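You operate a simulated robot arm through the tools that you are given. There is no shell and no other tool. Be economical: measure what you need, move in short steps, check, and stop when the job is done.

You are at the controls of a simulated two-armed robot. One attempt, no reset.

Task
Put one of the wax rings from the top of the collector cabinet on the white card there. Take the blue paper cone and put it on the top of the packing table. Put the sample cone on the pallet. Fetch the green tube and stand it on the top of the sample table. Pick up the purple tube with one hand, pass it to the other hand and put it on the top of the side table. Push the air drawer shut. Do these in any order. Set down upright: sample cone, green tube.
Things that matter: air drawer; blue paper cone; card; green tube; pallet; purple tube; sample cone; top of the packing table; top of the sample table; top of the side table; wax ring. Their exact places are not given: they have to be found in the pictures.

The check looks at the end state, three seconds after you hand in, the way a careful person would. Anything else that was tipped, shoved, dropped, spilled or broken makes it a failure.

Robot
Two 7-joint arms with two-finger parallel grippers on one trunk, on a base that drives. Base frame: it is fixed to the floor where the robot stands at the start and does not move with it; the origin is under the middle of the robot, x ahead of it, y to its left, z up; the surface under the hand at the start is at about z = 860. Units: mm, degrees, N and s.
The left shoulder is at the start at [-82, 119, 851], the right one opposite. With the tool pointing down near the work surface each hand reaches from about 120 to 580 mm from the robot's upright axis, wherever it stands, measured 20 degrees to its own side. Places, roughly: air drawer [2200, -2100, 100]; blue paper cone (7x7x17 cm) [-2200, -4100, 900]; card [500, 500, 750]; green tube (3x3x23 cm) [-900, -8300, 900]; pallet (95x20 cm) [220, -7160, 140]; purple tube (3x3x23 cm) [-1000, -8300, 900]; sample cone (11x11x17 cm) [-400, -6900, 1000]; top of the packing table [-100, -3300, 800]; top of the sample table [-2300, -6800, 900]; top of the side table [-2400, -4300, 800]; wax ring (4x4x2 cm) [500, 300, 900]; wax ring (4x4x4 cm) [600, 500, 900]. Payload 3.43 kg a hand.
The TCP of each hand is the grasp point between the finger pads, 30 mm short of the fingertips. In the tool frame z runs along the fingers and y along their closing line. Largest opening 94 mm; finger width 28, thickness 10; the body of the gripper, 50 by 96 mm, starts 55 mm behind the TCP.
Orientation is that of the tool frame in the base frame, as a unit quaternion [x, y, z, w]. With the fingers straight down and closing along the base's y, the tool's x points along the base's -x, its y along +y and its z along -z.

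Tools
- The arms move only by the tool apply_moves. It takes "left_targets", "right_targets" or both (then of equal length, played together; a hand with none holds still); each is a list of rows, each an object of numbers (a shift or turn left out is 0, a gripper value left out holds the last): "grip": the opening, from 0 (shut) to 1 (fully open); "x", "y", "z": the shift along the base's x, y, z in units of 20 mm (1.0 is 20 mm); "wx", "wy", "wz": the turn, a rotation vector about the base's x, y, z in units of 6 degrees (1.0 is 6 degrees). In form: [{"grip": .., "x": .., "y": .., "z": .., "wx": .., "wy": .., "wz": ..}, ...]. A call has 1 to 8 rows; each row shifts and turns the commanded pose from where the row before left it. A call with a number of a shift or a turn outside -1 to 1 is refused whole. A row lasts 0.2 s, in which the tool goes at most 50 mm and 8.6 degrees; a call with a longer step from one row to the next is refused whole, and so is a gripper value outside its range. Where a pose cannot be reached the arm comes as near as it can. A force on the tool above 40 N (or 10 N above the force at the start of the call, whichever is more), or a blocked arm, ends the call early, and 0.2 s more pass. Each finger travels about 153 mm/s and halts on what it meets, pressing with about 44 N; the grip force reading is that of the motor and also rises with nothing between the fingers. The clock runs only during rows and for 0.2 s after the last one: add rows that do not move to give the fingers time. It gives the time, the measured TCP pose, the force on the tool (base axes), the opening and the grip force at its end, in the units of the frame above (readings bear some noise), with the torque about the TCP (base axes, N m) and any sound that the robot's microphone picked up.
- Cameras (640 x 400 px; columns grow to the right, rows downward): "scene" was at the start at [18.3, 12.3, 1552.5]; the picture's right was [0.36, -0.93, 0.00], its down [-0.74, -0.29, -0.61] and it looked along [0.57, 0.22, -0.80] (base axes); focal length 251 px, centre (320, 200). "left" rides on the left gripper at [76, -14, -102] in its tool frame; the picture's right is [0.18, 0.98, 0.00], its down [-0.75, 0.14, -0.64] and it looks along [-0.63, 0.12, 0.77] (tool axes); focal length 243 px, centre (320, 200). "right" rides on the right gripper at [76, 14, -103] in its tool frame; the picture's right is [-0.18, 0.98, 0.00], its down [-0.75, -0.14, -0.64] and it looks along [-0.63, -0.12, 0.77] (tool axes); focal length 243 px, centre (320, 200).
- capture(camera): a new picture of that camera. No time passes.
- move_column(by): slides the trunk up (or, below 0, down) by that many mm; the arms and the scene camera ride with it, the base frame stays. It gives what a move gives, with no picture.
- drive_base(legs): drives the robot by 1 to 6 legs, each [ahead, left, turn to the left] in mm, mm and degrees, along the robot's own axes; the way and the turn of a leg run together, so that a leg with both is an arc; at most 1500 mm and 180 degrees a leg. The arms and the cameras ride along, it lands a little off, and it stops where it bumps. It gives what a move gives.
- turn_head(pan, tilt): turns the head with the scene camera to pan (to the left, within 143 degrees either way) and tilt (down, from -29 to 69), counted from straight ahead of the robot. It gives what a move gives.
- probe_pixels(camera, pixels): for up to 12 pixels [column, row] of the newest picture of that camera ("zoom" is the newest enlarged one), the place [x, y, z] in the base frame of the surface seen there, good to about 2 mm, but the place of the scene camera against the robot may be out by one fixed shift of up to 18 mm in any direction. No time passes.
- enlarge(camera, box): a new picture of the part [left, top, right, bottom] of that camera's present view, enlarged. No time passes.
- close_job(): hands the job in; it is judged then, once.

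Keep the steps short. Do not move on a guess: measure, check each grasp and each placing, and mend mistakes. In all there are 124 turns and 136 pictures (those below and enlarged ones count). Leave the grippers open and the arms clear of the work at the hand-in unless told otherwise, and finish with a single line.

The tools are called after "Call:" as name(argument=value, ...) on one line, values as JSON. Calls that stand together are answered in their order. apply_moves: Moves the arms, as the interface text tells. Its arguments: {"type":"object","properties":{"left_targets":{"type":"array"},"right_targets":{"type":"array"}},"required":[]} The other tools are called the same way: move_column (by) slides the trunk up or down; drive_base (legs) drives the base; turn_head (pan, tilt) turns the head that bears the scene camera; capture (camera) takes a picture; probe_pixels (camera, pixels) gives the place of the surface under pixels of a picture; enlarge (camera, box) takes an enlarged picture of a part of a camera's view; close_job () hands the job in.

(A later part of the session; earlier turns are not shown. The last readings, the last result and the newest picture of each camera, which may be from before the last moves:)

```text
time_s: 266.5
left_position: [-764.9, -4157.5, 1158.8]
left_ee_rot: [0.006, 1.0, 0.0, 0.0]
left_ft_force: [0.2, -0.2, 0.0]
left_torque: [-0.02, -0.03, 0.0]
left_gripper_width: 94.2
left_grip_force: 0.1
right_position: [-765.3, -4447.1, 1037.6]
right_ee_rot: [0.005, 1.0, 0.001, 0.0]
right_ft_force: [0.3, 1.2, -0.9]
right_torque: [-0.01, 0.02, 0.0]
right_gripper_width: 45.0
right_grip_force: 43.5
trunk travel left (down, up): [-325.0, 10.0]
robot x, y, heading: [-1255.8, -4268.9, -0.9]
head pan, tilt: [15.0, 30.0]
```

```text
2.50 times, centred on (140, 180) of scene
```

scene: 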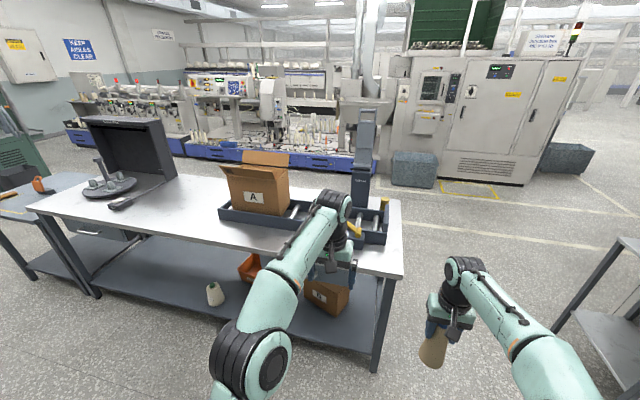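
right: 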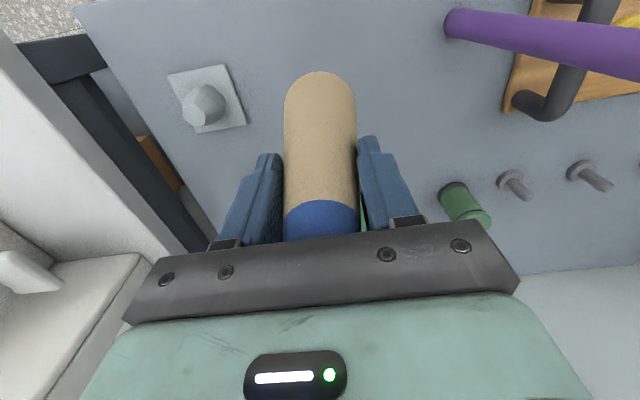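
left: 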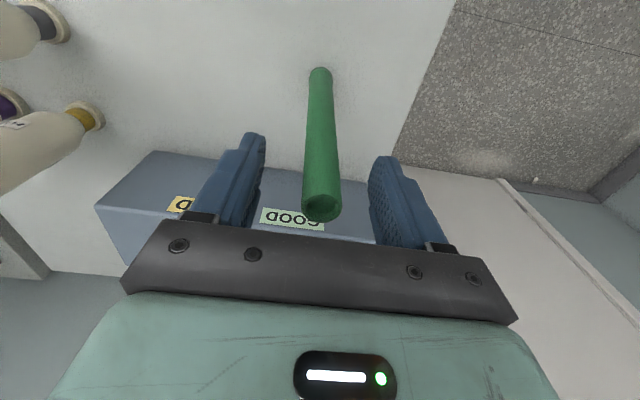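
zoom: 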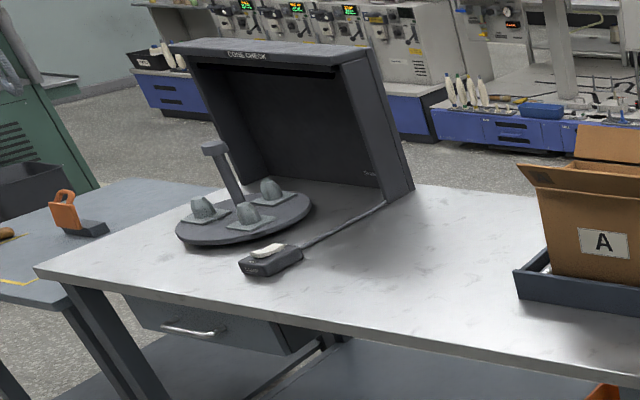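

The packing bench top is z≈847 with free space around (−290, −3180). I'll retract the left hand, then strafe north and approach.

Call:
apply_moves(left_targets=[{"x": -1}, {"x": -1}, {"x": -1}, {"x": -1}, {"x": -1}, {"x": -1}, {"x": -1}, {"x": -1}])

Call:
drive_base(legs=[[0, 1260, 0.9], [300, 0, 0]])

Call:
turn_head(pan=0, tilt=45)

Call:
capture(camera="scene")

```text
time_s: 268.3
left_position: [-925.4, -4159.7, 1158.8]
left_ee_rot: [0.007, 1.0, 0.0, 0.001]
left_ft_force: [-0.5, -0.2, -0.8]
left_torque: [-0.02, -0.02, 0.01]
left_gripper_width: 94.1
left_grip_force: 0.0
right_position: [-766.0, -4446.9, 1037.7]
right_ee_rot: [0.005, 1.0, -0.001, 0.0]
right_ft_force: [-0.5, -0.3, -1.0]
right_torque: [-0.01, 0.0, -0.01]
right_gripper_width: 44.9
right_grip_force: 44.1
trunk travel left (down, up): [-325.0, 10.0]
robot x, y, heading: [-1256.9, -4266.2, -0.7]
head pan, tilt: [15.0, 30.0]
```

```text
time_s: 281.3
left_position: [-616.2, -2893.5, 1159.1]
left_ee_rot: [0.0, 1.0, -0.001, 0.0]
left_ft_force: [-0.2, -0.6, 0.8]
left_torque: [-0.01, 0.01, 0.0]
left_gripper_width: 94.1
left_grip_force: 0.2
right_position: [-453.6, -3179.1, 1036.8]
right_ee_rot: [-0.001, 1.0, 0.0, -0.001]
right_ft_force: [-0.3, 1.8, -0.7]
right_torque: [-0.01, 0.0, 0.03]
right_gripper_width: 45.2
right_grip_force: 44.2
trunk travel left (down, up): [-325.0, 10.0]
robot x, y, heading: [-944.6, -3003.7, -0.2]
head pan, tilt: [15.0, 30.0]
```

```text
time_s: 282.1
left_position: [-616.6, -2893.6, 1159.0]
left_ee_rot: [0.0, 1.0, 0.0, 0.0]
left_ft_force: [-0.5, 0.6, 0.5]
left_torque: [0.01, 0.04, -0.03]
left_gripper_width: 93.9
left_grip_force: 0.0
right_position: [-453.9, -3178.9, 1038.2]
right_ee_rot: [-0.001, 1.0, 0.0, 0.0]
right_ft_force: [0.8, 0.0, -0.8]
right_torque: [-0.01, -0.02, 0.02]
right_gripper_width: 44.9
right_grip_force: 44.2
trunk travel left (down, up): [-325.0, 10.0]
robot x, y, heading: [-945.6, -3006.2, -0.2]
head pan, tilt: [0.0, 45.0]
```

```text
51 pictures are left
```

scene: 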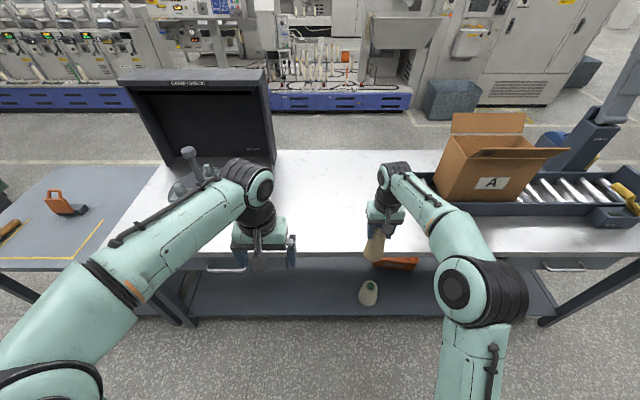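

Clear. Driving 160 mm ahead so the cone is over the bench, then lowering.

Call:
drive_base(legs=[[165, 0, 0]])

Call:
apply_moves(right_targets=[{"z": -0.8}, {"z": -0.8}, {"z": -0.8}, {}])

Call:
capture(camera="right")

Call:
capture(camera="scene")

```text
time_s: 283.5
left_position: [-455.2, -2893.7, 1158.8]
left_ee_rot: [0.001, 1.0, -0.001, 0.0]
left_ft_force: [-0.3, -1.1, 0.2]
left_torque: [0.01, -0.04, -0.03]
left_gripper_width: 94.0
left_grip_force: 0.0
right_position: [-292.3, -3180.6, 1038.3]
right_ee_rot: [0.001, 1.0, 0.0, 0.0]
right_ft_force: [0.3, -0.4, -1.2]
right_torque: [-0.03, 0.02, 0.01]
right_gripper_width: 44.9
right_grip_force: 44.4
trunk travel left (down, up): [-325.0, 10.0]
robot x, y, heading: [-786.1, -3004.8, -0.2]
head pan, tilt: [0.0, 45.0]
```

```text
time_s: 284.5
left_position: [-454.8, -2893.2, 1159.0]
left_ee_rot: [0.0, 1.0, 0.0, 0.0]
left_ft_force: [0.0, 1.4, -0.3]
left_torque: [-0.02, 0.02, 0.0]
left_gripper_width: 93.8
left_grip_force: 0.0
right_position: [-292.9, -3180.0, 991.3]
right_ee_rot: [-0.001, 1.0, 0.0, -0.001]
right_ft_force: [-0.6, 0.9, 0.2]
right_torque: [0.01, 0.02, -0.04]
right_gripper_width: 44.9
right_grip_force: 44.1
trunk travel left (down, up): [-325.0, 10.0]
robot x, y, heading: [-786.4, -3006.9, -0.0]
head pan, tilt: [0.0, 45.0]
```

```text
50 pictures are left
```

right: 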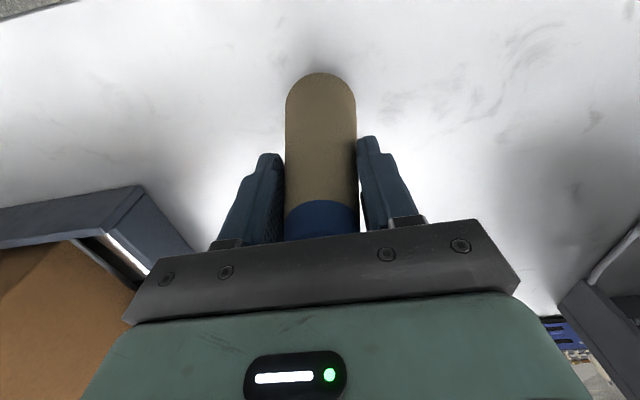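

```text
49 pictures are left
```

scene: 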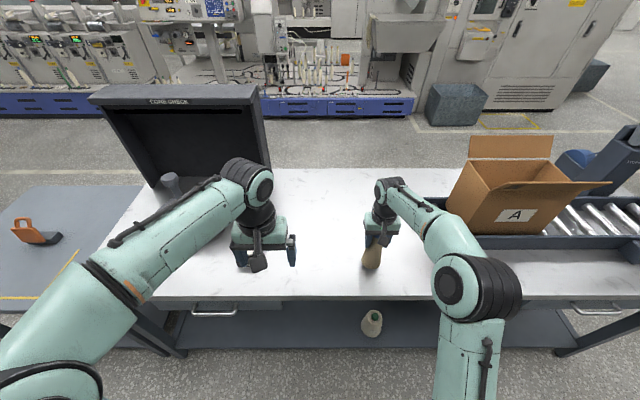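

Cone bottom is about 20 mm above the bench. Lowering in small steps.

Call:
apply_moves(right_targets=[{"z": -0.4}, {"z": -0.3}, {"z": -0.1}, {"z": -0.1}, {"z": -0.1}, {"z": -0.1}])

Call:
apply_moves(right_targets=[{"z": -0.1}, {"z": -0.1}, {"z": -0.1}])

```text
time_s: 285.9
left_position: [-457.3, -2893.5, 1161.7]
left_ee_rot: [0.001, 1.0, 0.0, 0.002]
left_ft_force: [0.3, 0.4, -0.5]
left_torque: [0.01, 0.02, 0.0]
left_gripper_width: 93.9
left_grip_force: 0.1
right_position: [-292.7, -3180.8, 972.6]
right_ee_rot: [0.001, 1.0, 0.001, 0.005]
right_ft_force: [-1.4, -4.3, 40.2]
right_torque: [-0.13, 0.85, 0.06]
right_gripper_width: 45.0
right_grip_force: 44.1
trunk travel left (down, up): [-325.0, 10.0]
robot x, y, heading: [-786.3, -3006.2, -0.2]
head pan, tilt: [0.0, 45.0]
```

```text
time_s: 286.4
left_position: [-456.9, -2894.3, 1159.5]
left_ee_rot: [0.002, 1.0, 0.0, 0.0]
left_ft_force: [0.4, 0.4, 0.2]
left_torque: [-0.02, 0.01, 0.02]
left_gripper_width: 93.9
left_grip_force: 0.1
right_position: [-292.2, -3180.4, 973.9]
right_ee_rot: [0.002, 1.0, 0.002, 0.007]
right_ft_force: [-5.3, 0.0, 18.8]
right_torque: [-0.28, 0.51, -0.08]
right_gripper_width: 44.8
right_grip_force: 44.5
trunk travel left (down, up): [-325.0, 10.0]
robot x, y, heading: [-780.3, -3007.4, -0.3]
head pan, tilt: [0.0, 45.0]
stopped in row 2 (right hand): the force on the tool passed its limit at 52 N (the readings are from after the stop); the commanded pose is now the measured one
```

It's on the bench (contact at 973). Easing up slightly, opening, and lifting off.

Call:
apply_moves(right_targets=[{"z": 0.08}, {}, {"grip": 0.7}, {"grip": 1}, {"grip": 1}, {"z": 0.5}, {"z": 1}, {"z": 1}])

Call:
capture(camera="right")

```text
time_s: 288.2
left_position: [-455.0, -2894.2, 1160.1]
left_ee_rot: [0.0, 1.0, 0.001, -0.001]
left_ft_force: [0.1, 0.4, 0.3]
left_torque: [-0.01, 0.0, -0.02]
left_gripper_width: 94.0
left_grip_force: 0.0
right_position: [-291.4, -3180.1, 1022.5]
right_ee_rot: [0.001, 1.0, 0.001, 0.006]
right_ft_force: [0.1, -0.4, 0.1]
right_torque: [-0.01, -0.02, 0.0]
right_gripper_width: 94.0
right_grip_force: 0.1
trunk travel left (down, up): [-325.0, 10.0]
robot x, y, heading: [-785.8, -3006.2, -0.2]
head pan, tilt: [0.0, 45.0]
```

```text
48 pictures are left
```

right: 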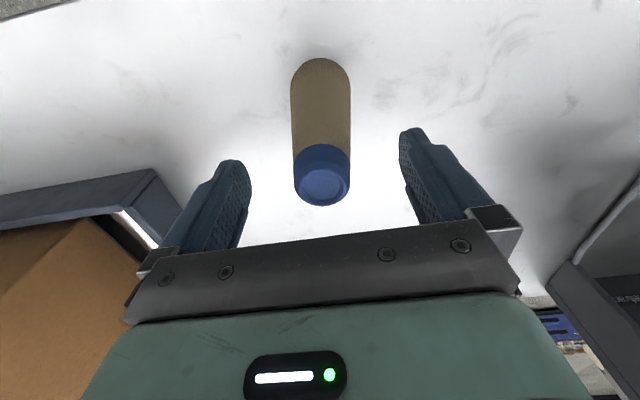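

The cone stands on the bench. Raising the hand clear and backing off; then I'll look down at my own base to learn its footprint for the pallet approach.

Call:
apply_moves(right_targets=[{"z": 1}, {"z": 1}, {"z": 1}, {"z": 0.5}])

Call:
drive_base(legs=[[-450, 0, 0]])

Call:
turn_head(pan=0, tilt=69)

Call:
capture(camera="scene")

```text
time_s: 289.2
left_position: [-454.1, -2894.0, 1159.4]
left_ee_rot: [0.002, 1.0, 0.001, 0.001]
left_ft_force: [-0.3, 0.7, 0.1]
left_torque: [-0.03, -0.01, 0.0]
left_gripper_width: 94.2
left_grip_force: 0.0
right_position: [-290.7, -3181.8, 1092.3]
right_ee_rot: [0.0, 1.0, 0.0, 0.007]
right_ft_force: [-0.6, -0.2, 0.0]
right_torque: [-0.03, -0.02, 0.02]
right_gripper_width: 94.0
right_grip_force: 0.0
trunk travel left (down, up): [-325.0, 10.0]
robot x, y, heading: [-791.1, -3004.3, -0.3]
head pan, tilt: [0.0, 45.0]
```

```text
time_s: 291.9
left_position: [-898.4, -2893.6, 1160.1]
left_ee_rot: [0.0, 1.0, 0.001, 0.0]
left_ft_force: [0.2, -0.3, 0.0]
left_torque: [0.02, -0.02, -0.01]
left_gripper_width: 94.0
left_grip_force: 0.0
right_position: [-733.7, -3178.9, 1093.2]
right_ee_rot: [0.0, 1.0, 0.001, 0.006]
right_ft_force: [-0.5, 1.1, -0.8]
right_torque: [0.01, 0.0, -0.02]
right_gripper_width: 94.1
right_grip_force: 0.2
trunk travel left (down, up): [-325.0, 10.0]
robot x, y, heading: [-1223.1, -3000.6, 0.2]
head pan, tilt: [0.0, 45.0]
```

```text
time_s: 292.8
left_position: [-898.6, -2893.0, 1159.2]
left_ee_rot: [0.0, 1.0, 0.0, 0.0]
left_ft_force: [-0.4, 0.5, 0.5]
left_torque: [-0.03, 0.01, 0.04]
left_gripper_width: 94.4
left_grip_force: 0.1
right_position: [-733.6, -3180.1, 1092.8]
right_ee_rot: [0.0, 1.0, 0.001, 0.005]
right_ft_force: [-1.2, -0.1, -0.6]
right_torque: [-0.01, -0.02, 0.0]
right_gripper_width: 94.0
right_grip_force: 0.0
trunk travel left (down, up): [-325.0, 10.0]
robot x, y, heading: [-1226.5, -3002.3, -0.2]
head pan, tilt: [0.0, 68.8]
```

```text
47 pictures are left
```

scene: 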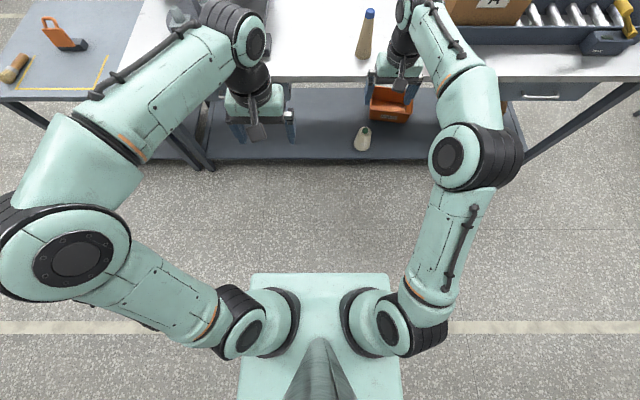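

Call:
probe_pixels(camera="scene", pixels=[[320, 268], [320, 262], [320, 276], [320, 250], [365, 30], [371, 13], [352, 262]])

```text
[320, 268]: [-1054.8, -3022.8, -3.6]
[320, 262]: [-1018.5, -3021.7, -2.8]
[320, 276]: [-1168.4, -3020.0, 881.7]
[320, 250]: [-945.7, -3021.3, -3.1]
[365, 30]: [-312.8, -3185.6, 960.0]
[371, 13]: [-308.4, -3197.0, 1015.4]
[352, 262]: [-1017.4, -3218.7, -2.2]
```

The floor is visible 170 mm ahead of the axis, so the base is short. Now going to the sample cone on the boxes from the west side.

Call:
drive_base(legs=[[0, -1300, 0], [0, -1300, 0], [0, -1150, 0]])

Call:
turn_head(pan=-8, tilt=40)

Call:
capture(camera="scene")

```text
time_s: 325.7
left_position: [-939.9, -6658.9, 1158.8]
left_ee_rot: [0.003, 1.0, 0.0, 0.0]
left_ft_force: [-0.2, 0.0, 1.1]
left_torque: [0.03, -0.02, 0.04]
left_gripper_width: 94.0
left_grip_force: 0.0
right_position: [-777.8, -6947.8, 1093.2]
right_ee_rot: [0.004, 1.0, 0.002, 0.006]
right_ft_force: [-0.3, 0.0, -1.4]
right_torque: [0.01, -0.01, 0.01]
right_gripper_width: 94.4
right_grip_force: 0.1
trunk travel left (down, up): [-325.0, 10.0]
robot x, y, heading: [-1267.7, -6767.1, -0.2]
head pan, tilt: [0.0, 68.8]
```

```text
time_s: 326.6
left_position: [-938.9, -6658.8, 1159.3]
left_ee_rot: [0.003, 1.0, 0.001, 0.0]
left_ft_force: [-0.4, -0.3, -0.1]
left_torque: [0.01, -0.03, 0.04]
left_gripper_width: 93.9
left_grip_force: 0.0
right_position: [-777.5, -6946.6, 1093.3]
right_ee_rot: [0.003, 1.0, 0.0, 0.006]
right_ft_force: [0.1, 0.5, 0.8]
right_torque: [-0.01, -0.01, 0.03]
right_gripper_width: 93.8
right_grip_force: 0.0
trunk travel left (down, up): [-325.0, 10.0]
robot x, y, heading: [-1270.4, -6770.5, -0.2]
head pan, tilt: [-8.0, 40.0]
```

```text
46 pictures are left
```

scene: 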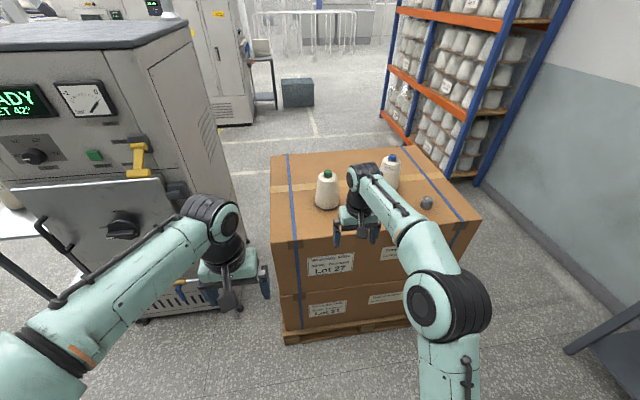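

Call:
probe_pixels(camera="scene", pixels=[[125, 222], [140, 155], [190, 130], [238, 200], [327, 190], [327, 175], [318, 200], [336, 200], [272, 240], [283, 338], [300, 342], [470, 222]])

Call:
enlarge(camera="scene", box=[270, 140, 450, 260])

```text
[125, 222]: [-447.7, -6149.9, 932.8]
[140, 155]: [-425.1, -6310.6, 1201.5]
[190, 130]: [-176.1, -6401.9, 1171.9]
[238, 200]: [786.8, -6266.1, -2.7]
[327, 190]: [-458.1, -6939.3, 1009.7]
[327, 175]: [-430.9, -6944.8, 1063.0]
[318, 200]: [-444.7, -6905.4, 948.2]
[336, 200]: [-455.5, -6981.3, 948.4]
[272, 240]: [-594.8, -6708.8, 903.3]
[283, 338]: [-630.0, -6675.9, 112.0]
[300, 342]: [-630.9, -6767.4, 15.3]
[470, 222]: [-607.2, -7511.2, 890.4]
```

```text
3.33 times, centred on (360, 200) of scene
```

zoom: 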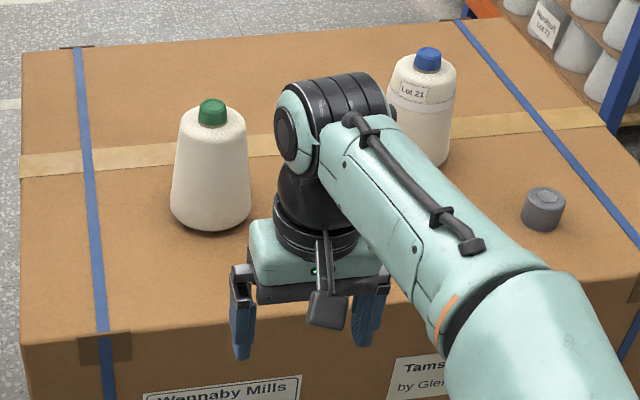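

The green-topped cone at about (−415, −6943) matches the given place; the blue one carries another lot label ("Lot 21"). Raising the right hand and driving 250 mm closer.

Call:
apply_moves(right_targets=[{"z": 1}, {"z": 1}, {"z": 1}, {"x": -1}, {"x": -0.5}])

Call:
drive_base(legs=[[250, 0, 0]])

Call:
capture(camera="right")

```text
time_s: 327.8
left_position: [-940.0, -6659.3, 1159.7]
left_ee_rot: [0.004, 1.0, 0.0, 0.0]
left_ft_force: [0.1, -0.5, -0.1]
left_torque: [-0.03, -0.05, 0.03]
left_gripper_width: 93.9
left_grip_force: 0.1
right_position: [-807.1, -6945.7, 1152.7]
right_ee_rot: [0.004, 1.0, 0.001, 0.006]
right_ft_force: [-0.4, 0.4, -0.7]
right_torque: [0.0, -0.02, 0.01]
right_gripper_width: 94.0
right_grip_force: 0.2
trunk travel left (down, up): [-325.0, 10.0]
robot x, y, heading: [-1271.8, -6763.0, -0.3]
head pan, tilt: [-8.0, 40.0]
```

```text
time_s: 329.6
left_position: [-697.7, -6659.3, 1157.9]
left_ee_rot: [0.002, 1.0, 0.0, -0.001]
left_ft_force: [-0.6, 0.5, 0.7]
left_torque: [0.01, 0.0, -0.03]
left_gripper_width: 94.1
left_grip_force: 0.0
right_position: [-565.4, -6943.5, 1152.9]
right_ee_rot: [0.002, 1.0, 0.001, 0.006]
right_ft_force: [-0.3, -0.6, -0.1]
right_torque: [-0.01, -0.02, 0.02]
right_gripper_width: 94.1
right_grip_force: 0.0
trunk travel left (down, up): [-325.0, 10.0]
robot x, y, heading: [-1029.2, -6771.6, -0.2]
head pan, tilt: [-8.0, 40.0]
```

```text
44 pictures are left
```

right: 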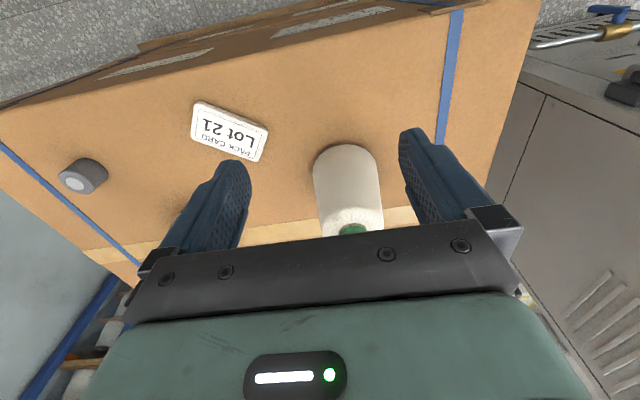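

Call:
probe_pixels(camera="right", pixels=[[350, 228], [350, 215], [348, 190], [346, 160], [320, 190], [378, 185], [326, 215], [375, 210], [315, 165], [376, 160]])

```text
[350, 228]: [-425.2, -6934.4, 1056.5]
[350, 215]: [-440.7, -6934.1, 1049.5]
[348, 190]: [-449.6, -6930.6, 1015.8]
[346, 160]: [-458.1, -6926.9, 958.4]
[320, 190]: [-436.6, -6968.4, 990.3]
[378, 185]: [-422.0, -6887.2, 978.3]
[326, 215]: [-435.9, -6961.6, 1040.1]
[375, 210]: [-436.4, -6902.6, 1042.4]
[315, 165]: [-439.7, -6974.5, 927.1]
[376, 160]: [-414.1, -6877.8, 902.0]
```

Cone centre is about (−409, −6930). Driving 100 mm closer, then checking its top from nearer.

Call:
drive_base(legs=[[100, 0, 0]])

Call:
apply_moves(right_targets=[{"x": 0.5, "y": 0.35}, {"y": 0.35}])

Call:
capture(camera="right")

```text
time_s: 330.8
left_position: [-599.4, -6658.8, 1158.5]
left_ee_rot: [0.002, 1.0, 0.0, 0.0]
left_ft_force: [-1.1, -0.8, -0.1]
left_torque: [0.0, -0.01, 0.03]
left_gripper_width: 94.2
left_grip_force: 0.1
right_position: [-466.6, -6945.8, 1153.0]
right_ee_rot: [0.002, 1.0, 0.001, 0.006]
right_ft_force: [0.4, -0.1, 0.4]
right_torque: [-0.02, 0.03, 0.03]
right_gripper_width: 93.9
right_grip_force: 0.0
trunk travel left (down, up): [-325.0, 10.0]
robot x, y, heading: [-931.6, -6769.1, -0.3]
head pan, tilt: [-8.0, 40.0]
```

```text
time_s: 331.4
left_position: [-598.8, -6659.3, 1159.7]
left_ee_rot: [0.002, 1.0, 0.0, 0.0]
left_ft_force: [-0.5, 1.0, 0.0]
left_torque: [0.0, -0.03, 0.01]
left_gripper_width: 94.1
left_grip_force: 0.2
right_position: [-456.9, -6932.0, 1153.5]
right_ee_rot: [0.002, 1.0, 0.002, 0.007]
right_ft_force: [-0.5, -0.1, -0.1]
right_torque: [-0.03, 0.02, 0.0]
right_gripper_width: 94.0
right_grip_force: 0.0
trunk travel left (down, up): [-325.0, 10.0]
robot x, y, heading: [-931.3, -6770.3, -0.1]
head pan, tilt: [-8.0, 40.0]
```

```text
43 pictures are left
```

right: 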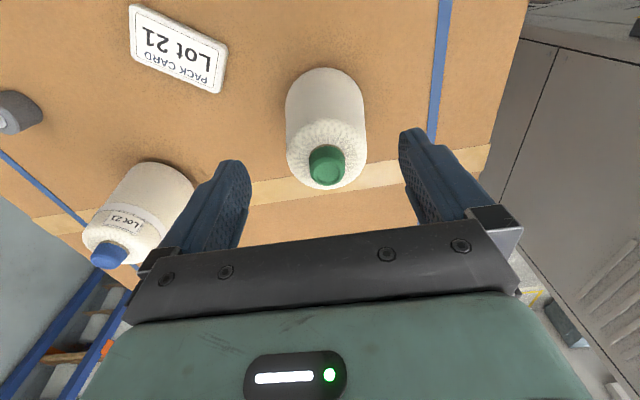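

Call:
probe_pixels(camera="right", pixels=[[327, 170], [327, 180], [318, 172], [337, 172], [327, 150], [289, 160], [363, 155], [290, 140], [363, 135], [345, 180]])

```text
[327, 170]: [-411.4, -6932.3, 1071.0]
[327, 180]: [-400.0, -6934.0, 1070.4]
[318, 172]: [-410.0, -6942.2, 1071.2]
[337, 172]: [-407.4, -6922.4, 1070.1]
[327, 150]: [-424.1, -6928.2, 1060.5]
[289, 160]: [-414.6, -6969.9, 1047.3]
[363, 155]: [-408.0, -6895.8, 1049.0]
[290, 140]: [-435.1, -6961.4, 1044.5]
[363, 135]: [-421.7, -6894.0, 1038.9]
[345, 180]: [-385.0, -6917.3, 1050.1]
```

Plug top is 1071, axis (−407, −6933), about 74 mm wide at the shoulder. Moving over and down, checking before closing.

Call:
apply_moves(right_targets=[{"x": 0.9}, {"x": 0.9}, {"x": 0.7, "y": -0.05}, {}, {"z": -1}, {"z": -1}])

Call:
capture(camera="right")

```text
time_s: 332.8
left_position: [-597.9, -6659.7, 1159.8]
left_ee_rot: [0.002, 1.0, 0.0, 0.0]
left_ft_force: [0.4, -0.8, -0.3]
left_torque: [-0.02, 0.02, -0.03]
left_gripper_width: 93.9
left_grip_force: 0.1
right_position: [-411.6, -6931.1, 1111.4]
right_ee_rot: [0.001, 1.0, 0.001, 0.006]
right_ft_force: [0.3, -0.2, -0.2]
right_torque: [-0.03, 0.03, 0.0]
right_gripper_width: 94.1
right_grip_force: 0.1
right hand out of reach, approached as far as the arm can: row 3
trunk travel left (down, up): [-325.0, 10.0]
robot x, y, heading: [-927.1, -6771.5, -0.1]
head pan, tilt: [-8.0, 40.0]
```

```text
42 pictures are left
```

right: 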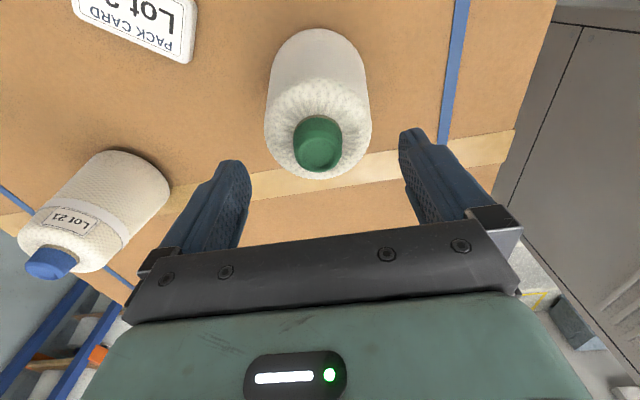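

Call:
probe_pixels(camera="right", pixels=[[318, 150], [300, 148], [338, 145], [267, 125], [370, 120]])

Call:
apply_moves(right_targets=[{"x": 0.15, "y": -0.08, "z": -0.7}, {"z": -0.7}, {}])

Call:
capture(camera="right")

```text
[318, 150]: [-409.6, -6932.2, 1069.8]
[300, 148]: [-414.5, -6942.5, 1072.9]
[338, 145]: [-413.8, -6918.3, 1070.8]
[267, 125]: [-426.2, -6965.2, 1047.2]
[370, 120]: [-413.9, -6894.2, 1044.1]
```

```text
time_s: 333.6
left_position: [-598.2, -6659.4, 1160.6]
left_ee_rot: [0.002, 1.0, 0.0, 0.0]
left_ft_force: [0.1, 0.6, 0.0]
left_torque: [-0.02, 0.0, 0.02]
left_gripper_width: 93.8
left_grip_force: 0.2
right_position: [-407.7, -6932.3, 1082.9]
right_ee_rot: [0.002, 1.0, 0.0, 0.006]
right_ft_force: [0.5, 0.2, -0.8]
right_torque: [-0.03, 0.01, -0.01]
right_gripper_width: 94.0
right_grip_force: 0.0
trunk travel left (down, up): [-325.0, 10.0]
robot x, y, heading: [-925.0, -6772.0, -0.0]
head pan, tilt: [-8.0, 40.0]
```

```text
41 pictures are left
```

right: 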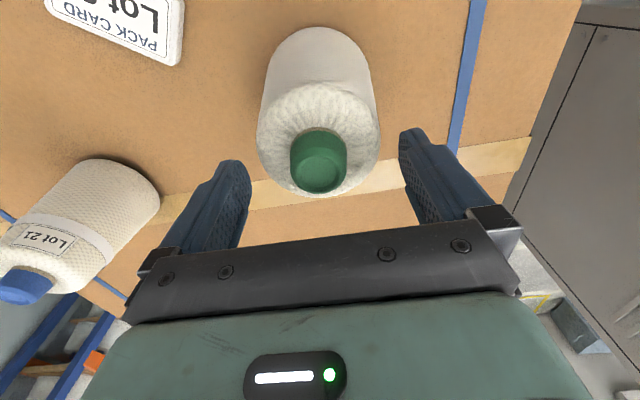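

Well centred. Descending to z≈1035 and closing.

Call:
apply_moves(right_targets=[{"z": -0.6}, {"z": -0.6}, {"z": -0.6}, {"z": -0.6}, {}])

Call:
apply_moves(right_targets=[{"grip": 0.6}, {"grip": 0.5}, {"grip": 0.5}, {"grip": 0.5}])

Call:
capture(camera="right")

```text
time_s: 334.8
left_position: [-599.4, -6659.5, 1159.7]
left_ee_rot: [0.002, 1.0, 0.0, 0.0]
left_ft_force: [0.3, 0.1, -0.1]
left_torque: [0.0, -0.03, 0.01]
left_gripper_width: 93.7
left_grip_force: 0.1
right_position: [-408.4, -6933.6, 1034.5]
right_ee_rot: [0.002, 1.0, 0.0, 0.006]
right_ft_force: [-0.8, 0.8, -0.4]
right_torque: [-0.01, 0.02, -0.03]
right_gripper_width: 94.1
right_grip_force: 0.1
trunk travel left (down, up): [-325.0, 10.0]
robot x, y, heading: [-926.7, -6771.7, -0.2]
head pan, tilt: [-8.0, 40.0]
```

```text
time_s: 335.8
left_position: [-598.0, -6659.1, 1159.1]
left_ee_rot: [0.002, 1.0, 0.0, 0.0]
left_ft_force: [0.2, -0.2, -0.7]
left_torque: [0.04, -0.05, -0.02]
left_gripper_width: 94.2
left_grip_force: 0.1
right_position: [-408.6, -6933.9, 1035.6]
right_ee_rot: [0.002, 1.0, 0.002, 0.006]
right_ft_force: [-0.3, 1.6, 0.2]
right_torque: [0.1, -0.01, 0.01]
right_gripper_width: 86.8
right_grip_force: 43.9
trunk travel left (down, up): [-325.0, 10.0]
robot x, y, heading: [-928.8, -6774.7, -0.1]
head pan, tilt: [-8.0, 40.0]
```

```text
40 pictures are left
```

right: 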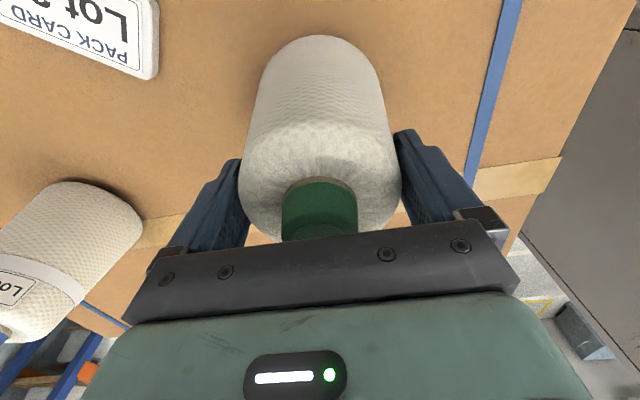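

Gripped at 87 mm. Lifting slowly.

Call:
apply_moves(right_targets=[{"z": 0.4}, {"z": 0.5}, {"z": 0.6}, {"z": 0.6}, {"z": 0.6}, {}])

Call:
capture(camera="right")

```text
time_s: 337.1
left_position: [-598.5, -6660.9, 1159.9]
left_ee_rot: [0.002, 1.0, -0.001, 0.0]
left_ft_force: [0.5, -0.4, -0.2]
left_torque: [-0.05, 0.01, 0.01]
left_gripper_width: 94.0
left_grip_force: 0.1
right_position: [-405.9, -6932.7, 1089.3]
right_ee_rot: [0.002, 1.0, 0.002, 0.007]
right_ft_force: [-0.4, 0.8, -4.4]
right_torque: [0.01, -0.01, 0.01]
right_gripper_width: 86.8
right_grip_force: 43.9
trunk travel left (down, up): [-325.0, 10.0]
robot x, y, heading: [-925.5, -6769.8, -0.3]
head pan, tilt: [-8.0, 40.0]
```

```text
39 pictures are left
```

right: 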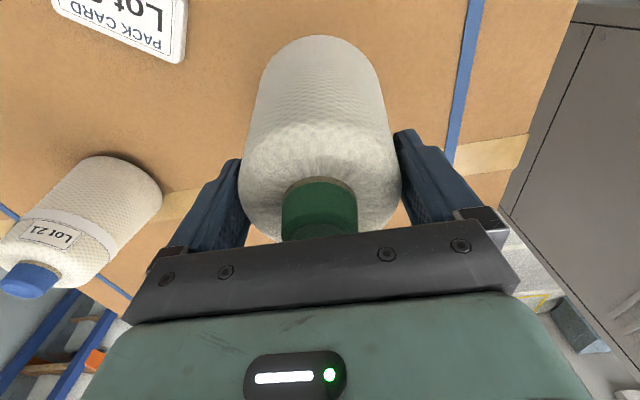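

Held securely (weight about 4 N). Backing away, pulling the cone in closer, then the route through the gap to the east aisle.

Call:
drive_base(legs=[[-370, 0, 0]])

Call:
apply_moves(right_targets=[{"x": -1}, {"x": -1}, {"x": -1}, {"x": -1}, {"x": -1}, {"x": -1}, {"x": -1}, {}])

Call:
drive_base(legs=[[0, 1000, 0], [0, 890, 0], [0, 0, -90], [0, 1200, 0], [0, 1150, 0]])

Call:
capture(camera="scene")

```text
time_s: 339.5
left_position: [-964.0, -6657.8, 1159.5]
left_ee_rot: [-0.002, 1.0, 0.0, 0.0]
left_ft_force: [-0.5, -0.2, 0.1]
left_torque: [-0.01, 0.02, -0.01]
left_gripper_width: 94.1
left_grip_force: 0.0
right_position: [-769.6, -6930.1, 1089.1]
right_ee_rot: [-0.002, 1.0, 0.0, 0.006]
right_ft_force: [-0.3, 0.3, -2.7]
right_torque: [-0.01, -0.03, 0.0]
right_gripper_width: 86.4
right_grip_force: 43.5
trunk travel left (down, up): [-325.0, 10.0]
robot x, y, heading: [-1292.2, -6769.1, 0.4]
head pan, tilt: [-8.0, 40.0]
```

```text
time_s: 341.3
left_position: [-963.6, -6657.3, 1158.7]
left_ee_rot: [-0.001, 1.0, -0.001, 0.0]
left_ft_force: [1.1, 0.3, 0.5]
left_torque: [0.02, -0.02, -0.02]
left_gripper_width: 94.0
left_grip_force: 0.1
right_position: [-910.6, -6928.7, 1088.9]
right_ee_rot: [-0.002, 1.0, 0.002, 0.006]
right_ft_force: [-0.4, -0.8, -4.7]
right_torque: [0.01, 0.02, 0.0]
right_gripper_width: 86.5
right_grip_force: 43.7
trunk travel left (down, up): [-325.0, 10.0]
robot x, y, heading: [-1295.5, -6771.2, -0.0]
head pan, tilt: [-8.0, 40.0]
```

```text
time_s: 382.3
left_position: [1195.7, -5302.2, 1160.5]
left_ee_rot: [0.716, 0.698, 0.0, 0.0]
left_ft_force: [-0.6, 0.1, -0.1]
left_torque: [0.01, 0.01, -0.01]
left_gripper_width: 94.2
left_grip_force: 0.0
right_position: [922.4, -5346.4, 1089.8]
right_ee_rot: [0.716, 0.699, -0.004, 0.006]
right_ft_force: [0.2, 0.8, -3.2]
right_torque: [-0.03, 0.0, -0.03]
right_gripper_width: 86.1
right_grip_force: 43.5
trunk travel left (down, up): [-325.0, 10.0]
robot x, y, heading: [1093.4, -4974.0, -91.4]
head pan, tilt: [-8.0, 40.0]
```

```text
38 pictures are left
```

scene: 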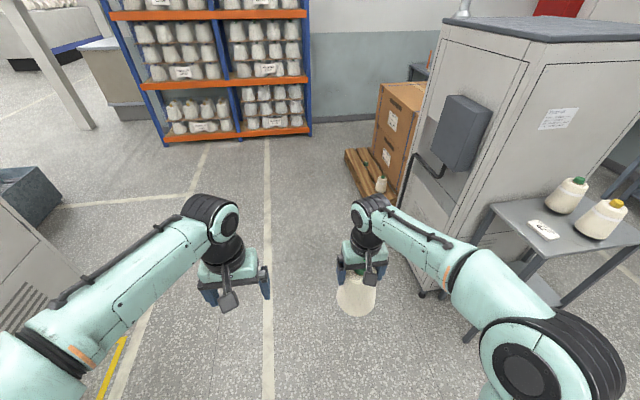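

Through safely. Driving south and turning to face the pallet (west).

Call:
drive_base(legs=[[0, 0, 1.4], [1400, 0, 0], [600, 0, 0], [0, 0, -90]])

Call:
turn_head(pan=0, tilt=45)

Call:
capture(camera="scene")

```text
time_s: 396.5
left_position: [790.2, -7070.2, 1159.7]
left_ee_rot: [1.0, -0.006, 0.0, 0.0]
left_ft_force: [-0.2, 0.8, 1.3]
left_torque: [0.01, 0.0, 0.01]
left_gripper_width: 94.1
left_grip_force: 0.0
right_position: [740.7, -6796.9, 1089.3]
right_ee_rot: [1.0, -0.005, -0.005, 0.001]
right_ft_force: [-0.2, -0.1, -3.6]
right_torque: [0.0, -0.01, 0.03]
right_gripper_width: 85.8
right_grip_force: 44.5
trunk travel left (down, up): [-325.0, 10.0]
robot x, y, heading: [1121.0, -6960.4, 179.6]
head pan, tilt: [-8.0, 40.0]
```

```text
time_s: 397.2
left_position: [789.4, -7071.3, 1159.8]
left_ee_rot: [1.0, -0.005, 0.0, 0.001]
left_ft_force: [-0.3, -0.5, 0.2]
left_torque: [0.0, -0.03, -0.01]
left_gripper_width: 93.6
left_grip_force: 0.0
right_position: [740.2, -6796.7, 1088.1]
right_ee_rot: [1.0, -0.005, -0.006, 0.001]
right_ft_force: [-0.7, 0.2, -3.0]
right_torque: [-0.03, 0.03, 0.01]
right_gripper_width: 86.0
right_grip_force: 44.3
trunk travel left (down, up): [-325.0, 10.0]
robot x, y, heading: [1120.5, -6962.5, 179.5]
head pan, tilt: [0.0, 45.0]
```

```text
37 pictures are left
```

scene: 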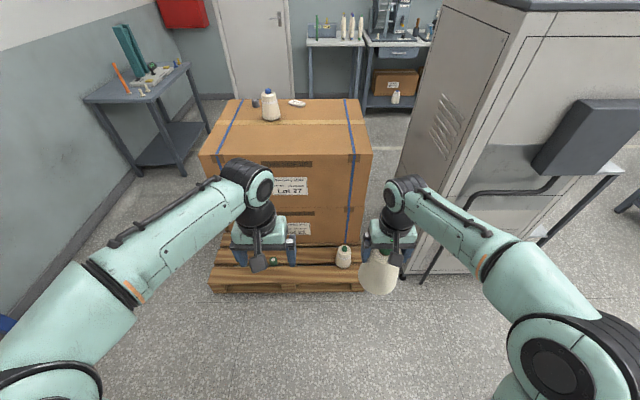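

Call:
enlarge(camera="scene", box=[195, 220, 405, 310])

Call:
probe_pixels(camera="scene", pixels=[[212, 280], [363, 280], [240, 270], [310, 272], [344, 250], [343, 262], [275, 262], [310, 255], [225, 255], [300, 282], [240, 283]])

```text
3.05 times, centred on (300, 265) of scene
```

zoom: 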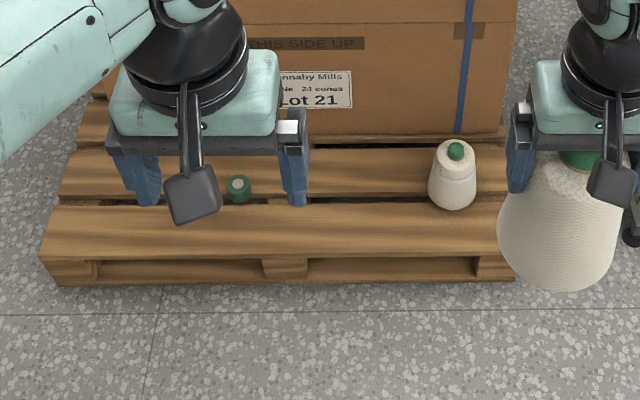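

```text
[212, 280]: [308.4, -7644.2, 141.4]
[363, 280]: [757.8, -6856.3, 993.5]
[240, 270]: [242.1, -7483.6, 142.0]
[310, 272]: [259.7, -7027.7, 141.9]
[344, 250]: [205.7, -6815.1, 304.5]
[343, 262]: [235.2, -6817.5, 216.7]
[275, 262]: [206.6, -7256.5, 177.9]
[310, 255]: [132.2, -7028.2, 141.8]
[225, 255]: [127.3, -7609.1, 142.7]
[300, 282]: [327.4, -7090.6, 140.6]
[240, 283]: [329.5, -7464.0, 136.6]
```

The pallet's free strip is around (235, −7035, 142), between the cone at y −6816 and the can at y −7256. Lowering the trunk and positioning.

Call:
drive_base(legs=[[0, 238, 0.5], [300, 0, 0]])

Call:
move_column(by=-320)

Call:
capture(camera="scene")

```text
time_s: 401.6
left_position: [487.1, -7315.0, 1159.2]
left_ee_rot: [1.0, -0.001, 0.001, 0.0]
left_ft_force: [-0.4, 0.0, 0.4]
left_torque: [-0.02, 0.03, 0.01]
left_gripper_width: 94.0
left_grip_force: 0.1
right_position: [435.1, -7043.4, 1089.1]
right_ee_rot: [1.0, -0.001, -0.006, 0.0]
right_ft_force: [0.9, -0.7, -4.1]
right_torque: [0.02, 0.01, 0.0]
right_gripper_width: 86.0
right_grip_force: 43.6
trunk travel left (down, up): [-325.0, 10.0]
robot x, y, heading: [813.5, -7202.3, 179.9]
head pan, tilt: [0.0, 45.0]
```

```text
time_s: 404.7
left_position: [486.2, -7314.0, 840.2]
left_ee_rot: [1.0, -0.001, 0.0, 0.0]
left_ft_force: [0.2, -0.1, 0.4]
left_torque: [0.0, -0.03, 0.02]
left_gripper_width: 94.0
left_grip_force: 0.1
right_position: [434.5, -7042.0, 769.2]
right_ee_rot: [1.0, -0.001, -0.006, 0.0]
right_ft_force: [0.4, 0.1, -3.0]
right_torque: [0.0, 0.02, 0.02]
right_gripper_width: 86.2
right_grip_force: 44.2
trunk travel left (down, up): [-5.0, 330.0]
robot x, y, heading: [815.0, -7205.0, 179.9]
head pan, tilt: [0.0, 45.0]
```

```text
35 pictures are left
```

scene: 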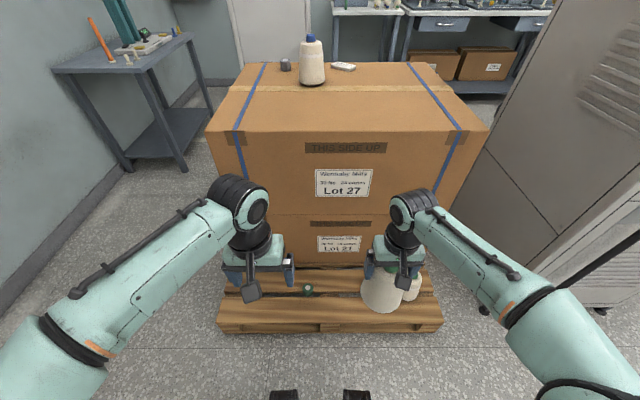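

Call:
apply_moves(right_targets=[{"z": -1}, {"z": -1}, {"z": -1}, {"z": -1}, {"z": -1}, {"z": -1}, {"z": -1}, {"z": -1}])

Call:
apply_moves(right_targets=[{"z": -1}, {"z": -1}, {"z": -1}, {"z": -1}, {"z": -1}, {"z": -1}, {"z": -1}, {"z": -1}])

Call:
drive_base(legs=[[150, 0, 0]])

Call:
capture(camera="scene")

Call:
capture(camera="right")

```text
time_s: 406.5
left_position: [485.7, -7314.1, 840.3]
left_ee_rot: [1.0, -0.002, 0.0, 0.0]
left_ft_force: [-0.9, -0.3, 0.1]
left_torque: [0.03, 0.03, 0.0]
left_gripper_width: 94.1
left_grip_force: 0.0
right_position: [433.9, -7041.7, 608.3]
right_ee_rot: [1.0, -0.001, -0.007, 0.001]
right_ft_force: [0.4, -1.1, -3.5]
right_torque: [0.02, 0.01, 0.02]
right_gripper_width: 86.1
right_grip_force: 44.3
trunk travel left (down, up): [-5.0, 330.0]
robot x, y, heading: [815.6, -7208.9, 179.8]
head pan, tilt: [0.0, 45.0]
```

```text
time_s: 408.3
left_position: [486.3, -7314.8, 838.3]
left_ee_rot: [1.0, -0.002, 0.0, 0.0]
left_ft_force: [-0.1, 0.3, -0.7]
left_torque: [0.0, -0.02, 0.02]
left_gripper_width: 94.3
left_grip_force: 0.1
right_position: [433.0, -7040.9, 449.2]
right_ee_rot: [1.0, -0.002, -0.006, 0.001]
right_ft_force: [0.5, -0.1, -3.3]
right_torque: [0.02, -0.01, 0.0]
right_gripper_width: 86.2
right_grip_force: 43.8
trunk travel left (down, up): [-5.0, 330.0]
robot x, y, heading: [816.5, -7204.1, 179.9]
head pan, tilt: [0.0, 45.0]
```

```text
time_s: 409.7
left_position: [334.9, -7313.0, 838.7]
left_ee_rot: [1.0, -0.001, 0.001, 0.0]
left_ft_force: [-0.2, -0.1, 0.7]
left_torque: [-0.01, -0.02, -0.03]
left_gripper_width: 94.0
left_grip_force: 0.1
right_position: [284.5, -7042.1, 450.8]
right_ee_rot: [1.0, -0.002, -0.006, 0.001]
right_ft_force: [0.6, -0.4, -3.5]
right_torque: [-0.03, 0.02, 0.0]
right_gripper_width: 86.0
right_grip_force: 43.7
trunk travel left (down, up): [-5.0, 330.0]
robot x, y, heading: [666.5, -7201.7, 180.2]
head pan, tilt: [0.0, 45.0]
```

```text
34 pictures are left
```

scene: 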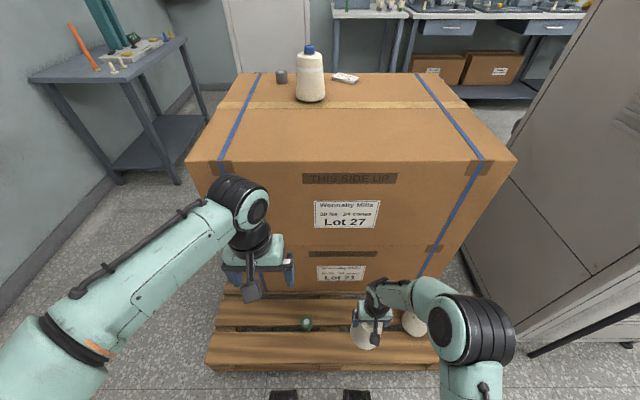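

```text
33 pictures are left
```

right: 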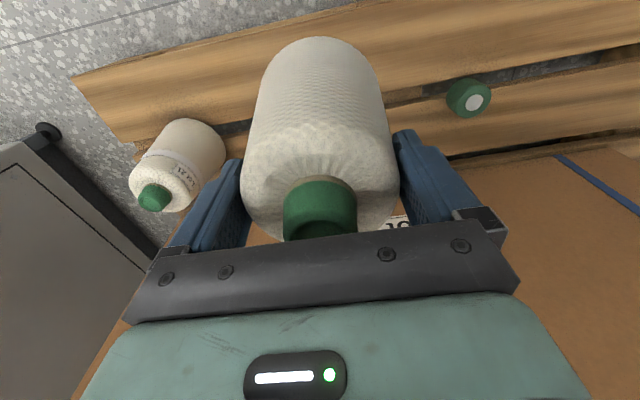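

Call:
probe_pixels(camera="scene", pixels=[[400, 295], [430, 300], [470, 340], [415, 325], [505, 340], [560, 340], [465, 385]])

Call:
probe_pixels(camera="right", pixels=[[152, 197], [195, 140], [470, 97], [130, 80], [420, 40], [400, 88], [310, 10]])

```text
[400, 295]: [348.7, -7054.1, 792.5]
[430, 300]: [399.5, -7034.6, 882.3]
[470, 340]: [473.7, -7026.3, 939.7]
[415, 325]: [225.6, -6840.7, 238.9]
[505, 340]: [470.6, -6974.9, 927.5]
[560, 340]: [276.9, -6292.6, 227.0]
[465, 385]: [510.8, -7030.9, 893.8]
```

```text
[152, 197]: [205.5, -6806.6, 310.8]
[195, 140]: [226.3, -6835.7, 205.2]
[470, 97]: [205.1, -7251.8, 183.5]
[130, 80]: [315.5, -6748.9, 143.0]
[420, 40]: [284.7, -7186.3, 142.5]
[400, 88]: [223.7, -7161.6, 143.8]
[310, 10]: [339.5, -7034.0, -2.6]
```

The forearm is high and clear. Moving 34 mm in and lowering to about 290.

Call:
apply_moves(right_targets=[{"z": -1, "x": -0.9}, {"z": -1, "x": -0.8}, {"z": -1}, {"z": -1}, {"z": -1}, {"z": -1}, {"z": -1}, {"z": -0.8}])

Call:
capture(camera="scene")

Call:
capture(camera="right")

```text
time_s: 411.5
left_position: [335.9, -7312.4, 838.6]
left_ee_rot: [1.0, -0.002, 0.0, 0.0]
left_ft_force: [0.5, 0.2, 0.0]
left_torque: [0.04, -0.01, 0.01]
left_gripper_width: 94.0
left_grip_force: 0.1
right_position: [248.9, -7041.1, 293.5]
right_ee_rot: [1.0, -0.003, -0.006, 0.0]
right_ft_force: [0.9, 0.4, -3.6]
right_torque: [-0.01, -0.01, 0.04]
right_gripper_width: 86.0
right_grip_force: 43.7
trunk travel left (down, up): [-5.0, 330.0]
robot x, y, heading: [669.7, -7200.5, 179.7]
head pan, tilt: [0.0, 45.0]
```

```text
32 pictures are left
```

scene: 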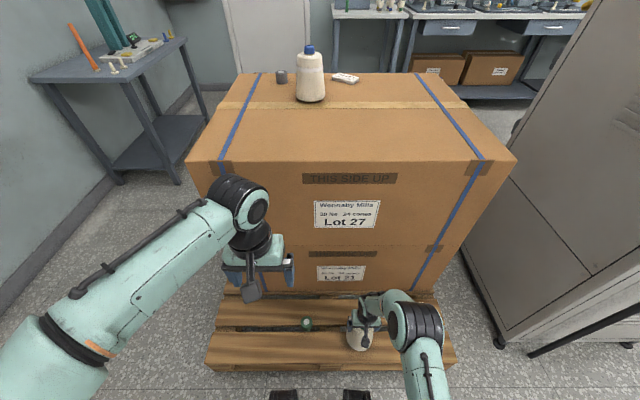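

```text
31 pictures are left
```

right: 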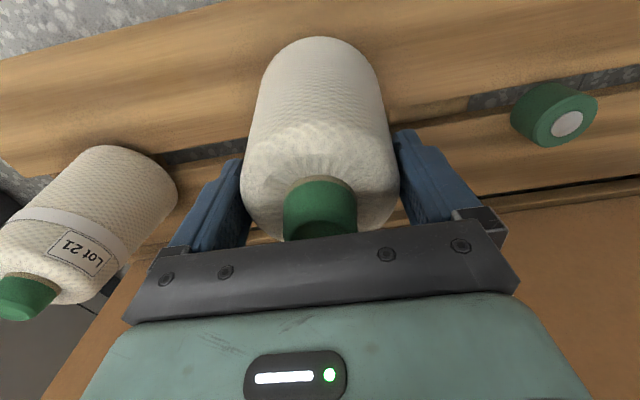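

Call:
probe_pixels(camera="scene", pixels=[[415, 320], [385, 300], [425, 350], [400, 315]])

Call:
apply_moves(right_targets=[{"z": -0.3}, {"z": -0.2}, {"z": -0.1}, {"z": -0.1}, {}])

```text
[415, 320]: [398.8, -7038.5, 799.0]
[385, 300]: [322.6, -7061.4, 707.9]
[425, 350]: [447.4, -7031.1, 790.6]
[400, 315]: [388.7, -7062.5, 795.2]
```

```text
time_s: 412.7
left_position: [335.2, -7313.9, 839.3]
left_ee_rot: [1.0, -0.003, 0.0, -0.001]
left_ft_force: [-0.3, 0.0, 0.3]
left_torque: [0.0, 0.01, 0.01]
left_gripper_width: 94.0
left_grip_force: 0.1
right_position: [249.9, -7041.4, 279.6]
right_ee_rot: [1.0, -0.001, -0.005, 0.001]
right_ft_force: [0.2, -0.6, -3.4]
right_torque: [-0.01, -0.01, 0.0]
right_gripper_width: 85.8
right_grip_force: 44.0
trunk travel left (down, up): [-5.0, 330.0]
robot x, y, heading: [667.7, -7203.7, 179.9]
head pan, tilt: [0.0, 45.0]
```

Call:
apply_moves(right_targets=[{"z": -0.1}, {"z": -0.1}, {"z": -0.1}, {}])

```text
time_s: 413.6
left_position: [336.1, -7315.0, 838.9]
left_ee_rot: [1.0, -0.002, -0.001, -0.001]
left_ft_force: [-0.4, 0.5, 0.7]
left_torque: [0.02, -0.01, 0.0]
left_gripper_width: 94.0
left_grip_force: 0.0
right_position: [248.6, -7043.1, 276.7]
right_ee_rot: [1.0, -0.003, -0.006, 0.001]
right_ft_force: [7.0, 0.1, 17.1]
right_torque: [0.36, -0.34, -0.12]
right_gripper_width: 86.0
right_grip_force: 44.5
trunk travel left (down, up): [-5.0, 330.0]
robot x, y, heading: [666.6, -7202.6, 179.8]
head pan, tilt: [0.0, 45.0]
stopped in row 4 (right hand): the force on the tool passed its limit at 42 N (the readings are from after the stop); the commanded pose is now the measured one
```

Contact at z≈276 as expected. Easing slightly, opening slowly, then lifting straight up.

Call:
apply_moves(right_targets=[{"z": 0.05}, {}, {"grip": 0.96}, {"grip": 1}, {"grip": 1}, {"z": 0.3}, {"z": 0.5}])

Call:
capture(camera="right")

```text
time_s: 415.2
left_position: [335.8, -7312.3, 839.6]
left_ee_rot: [1.0, -0.002, 0.0, 0.0]
left_ft_force: [-0.3, -0.2, -0.1]
left_torque: [-0.01, 0.01, 0.01]
left_gripper_width: 94.1
left_grip_force: 0.0
right_position: [249.8, -7041.4, 292.4]
right_ee_rot: [1.0, -0.003, -0.007, 0.001]
right_ft_force: [0.3, -0.4, 0.1]
right_torque: [0.03, 0.01, -0.01]
right_gripper_width: 93.9
right_grip_force: 0.0
trunk travel left (down, up): [-5.0, 330.0]
robot x, y, heading: [660.3, -7200.7, 179.8]
head pan, tilt: [0.0, 45.0]
```

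```text
30 pictures are left
```

right: 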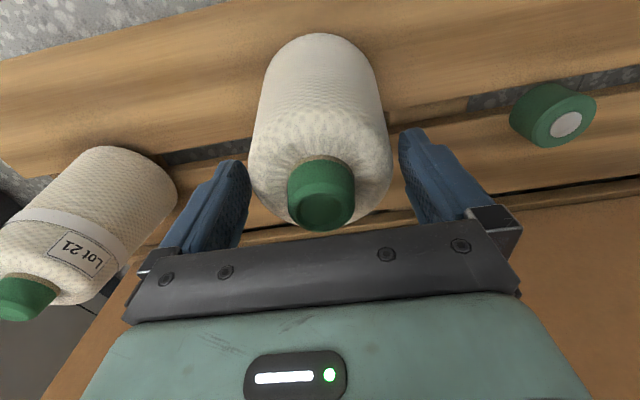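

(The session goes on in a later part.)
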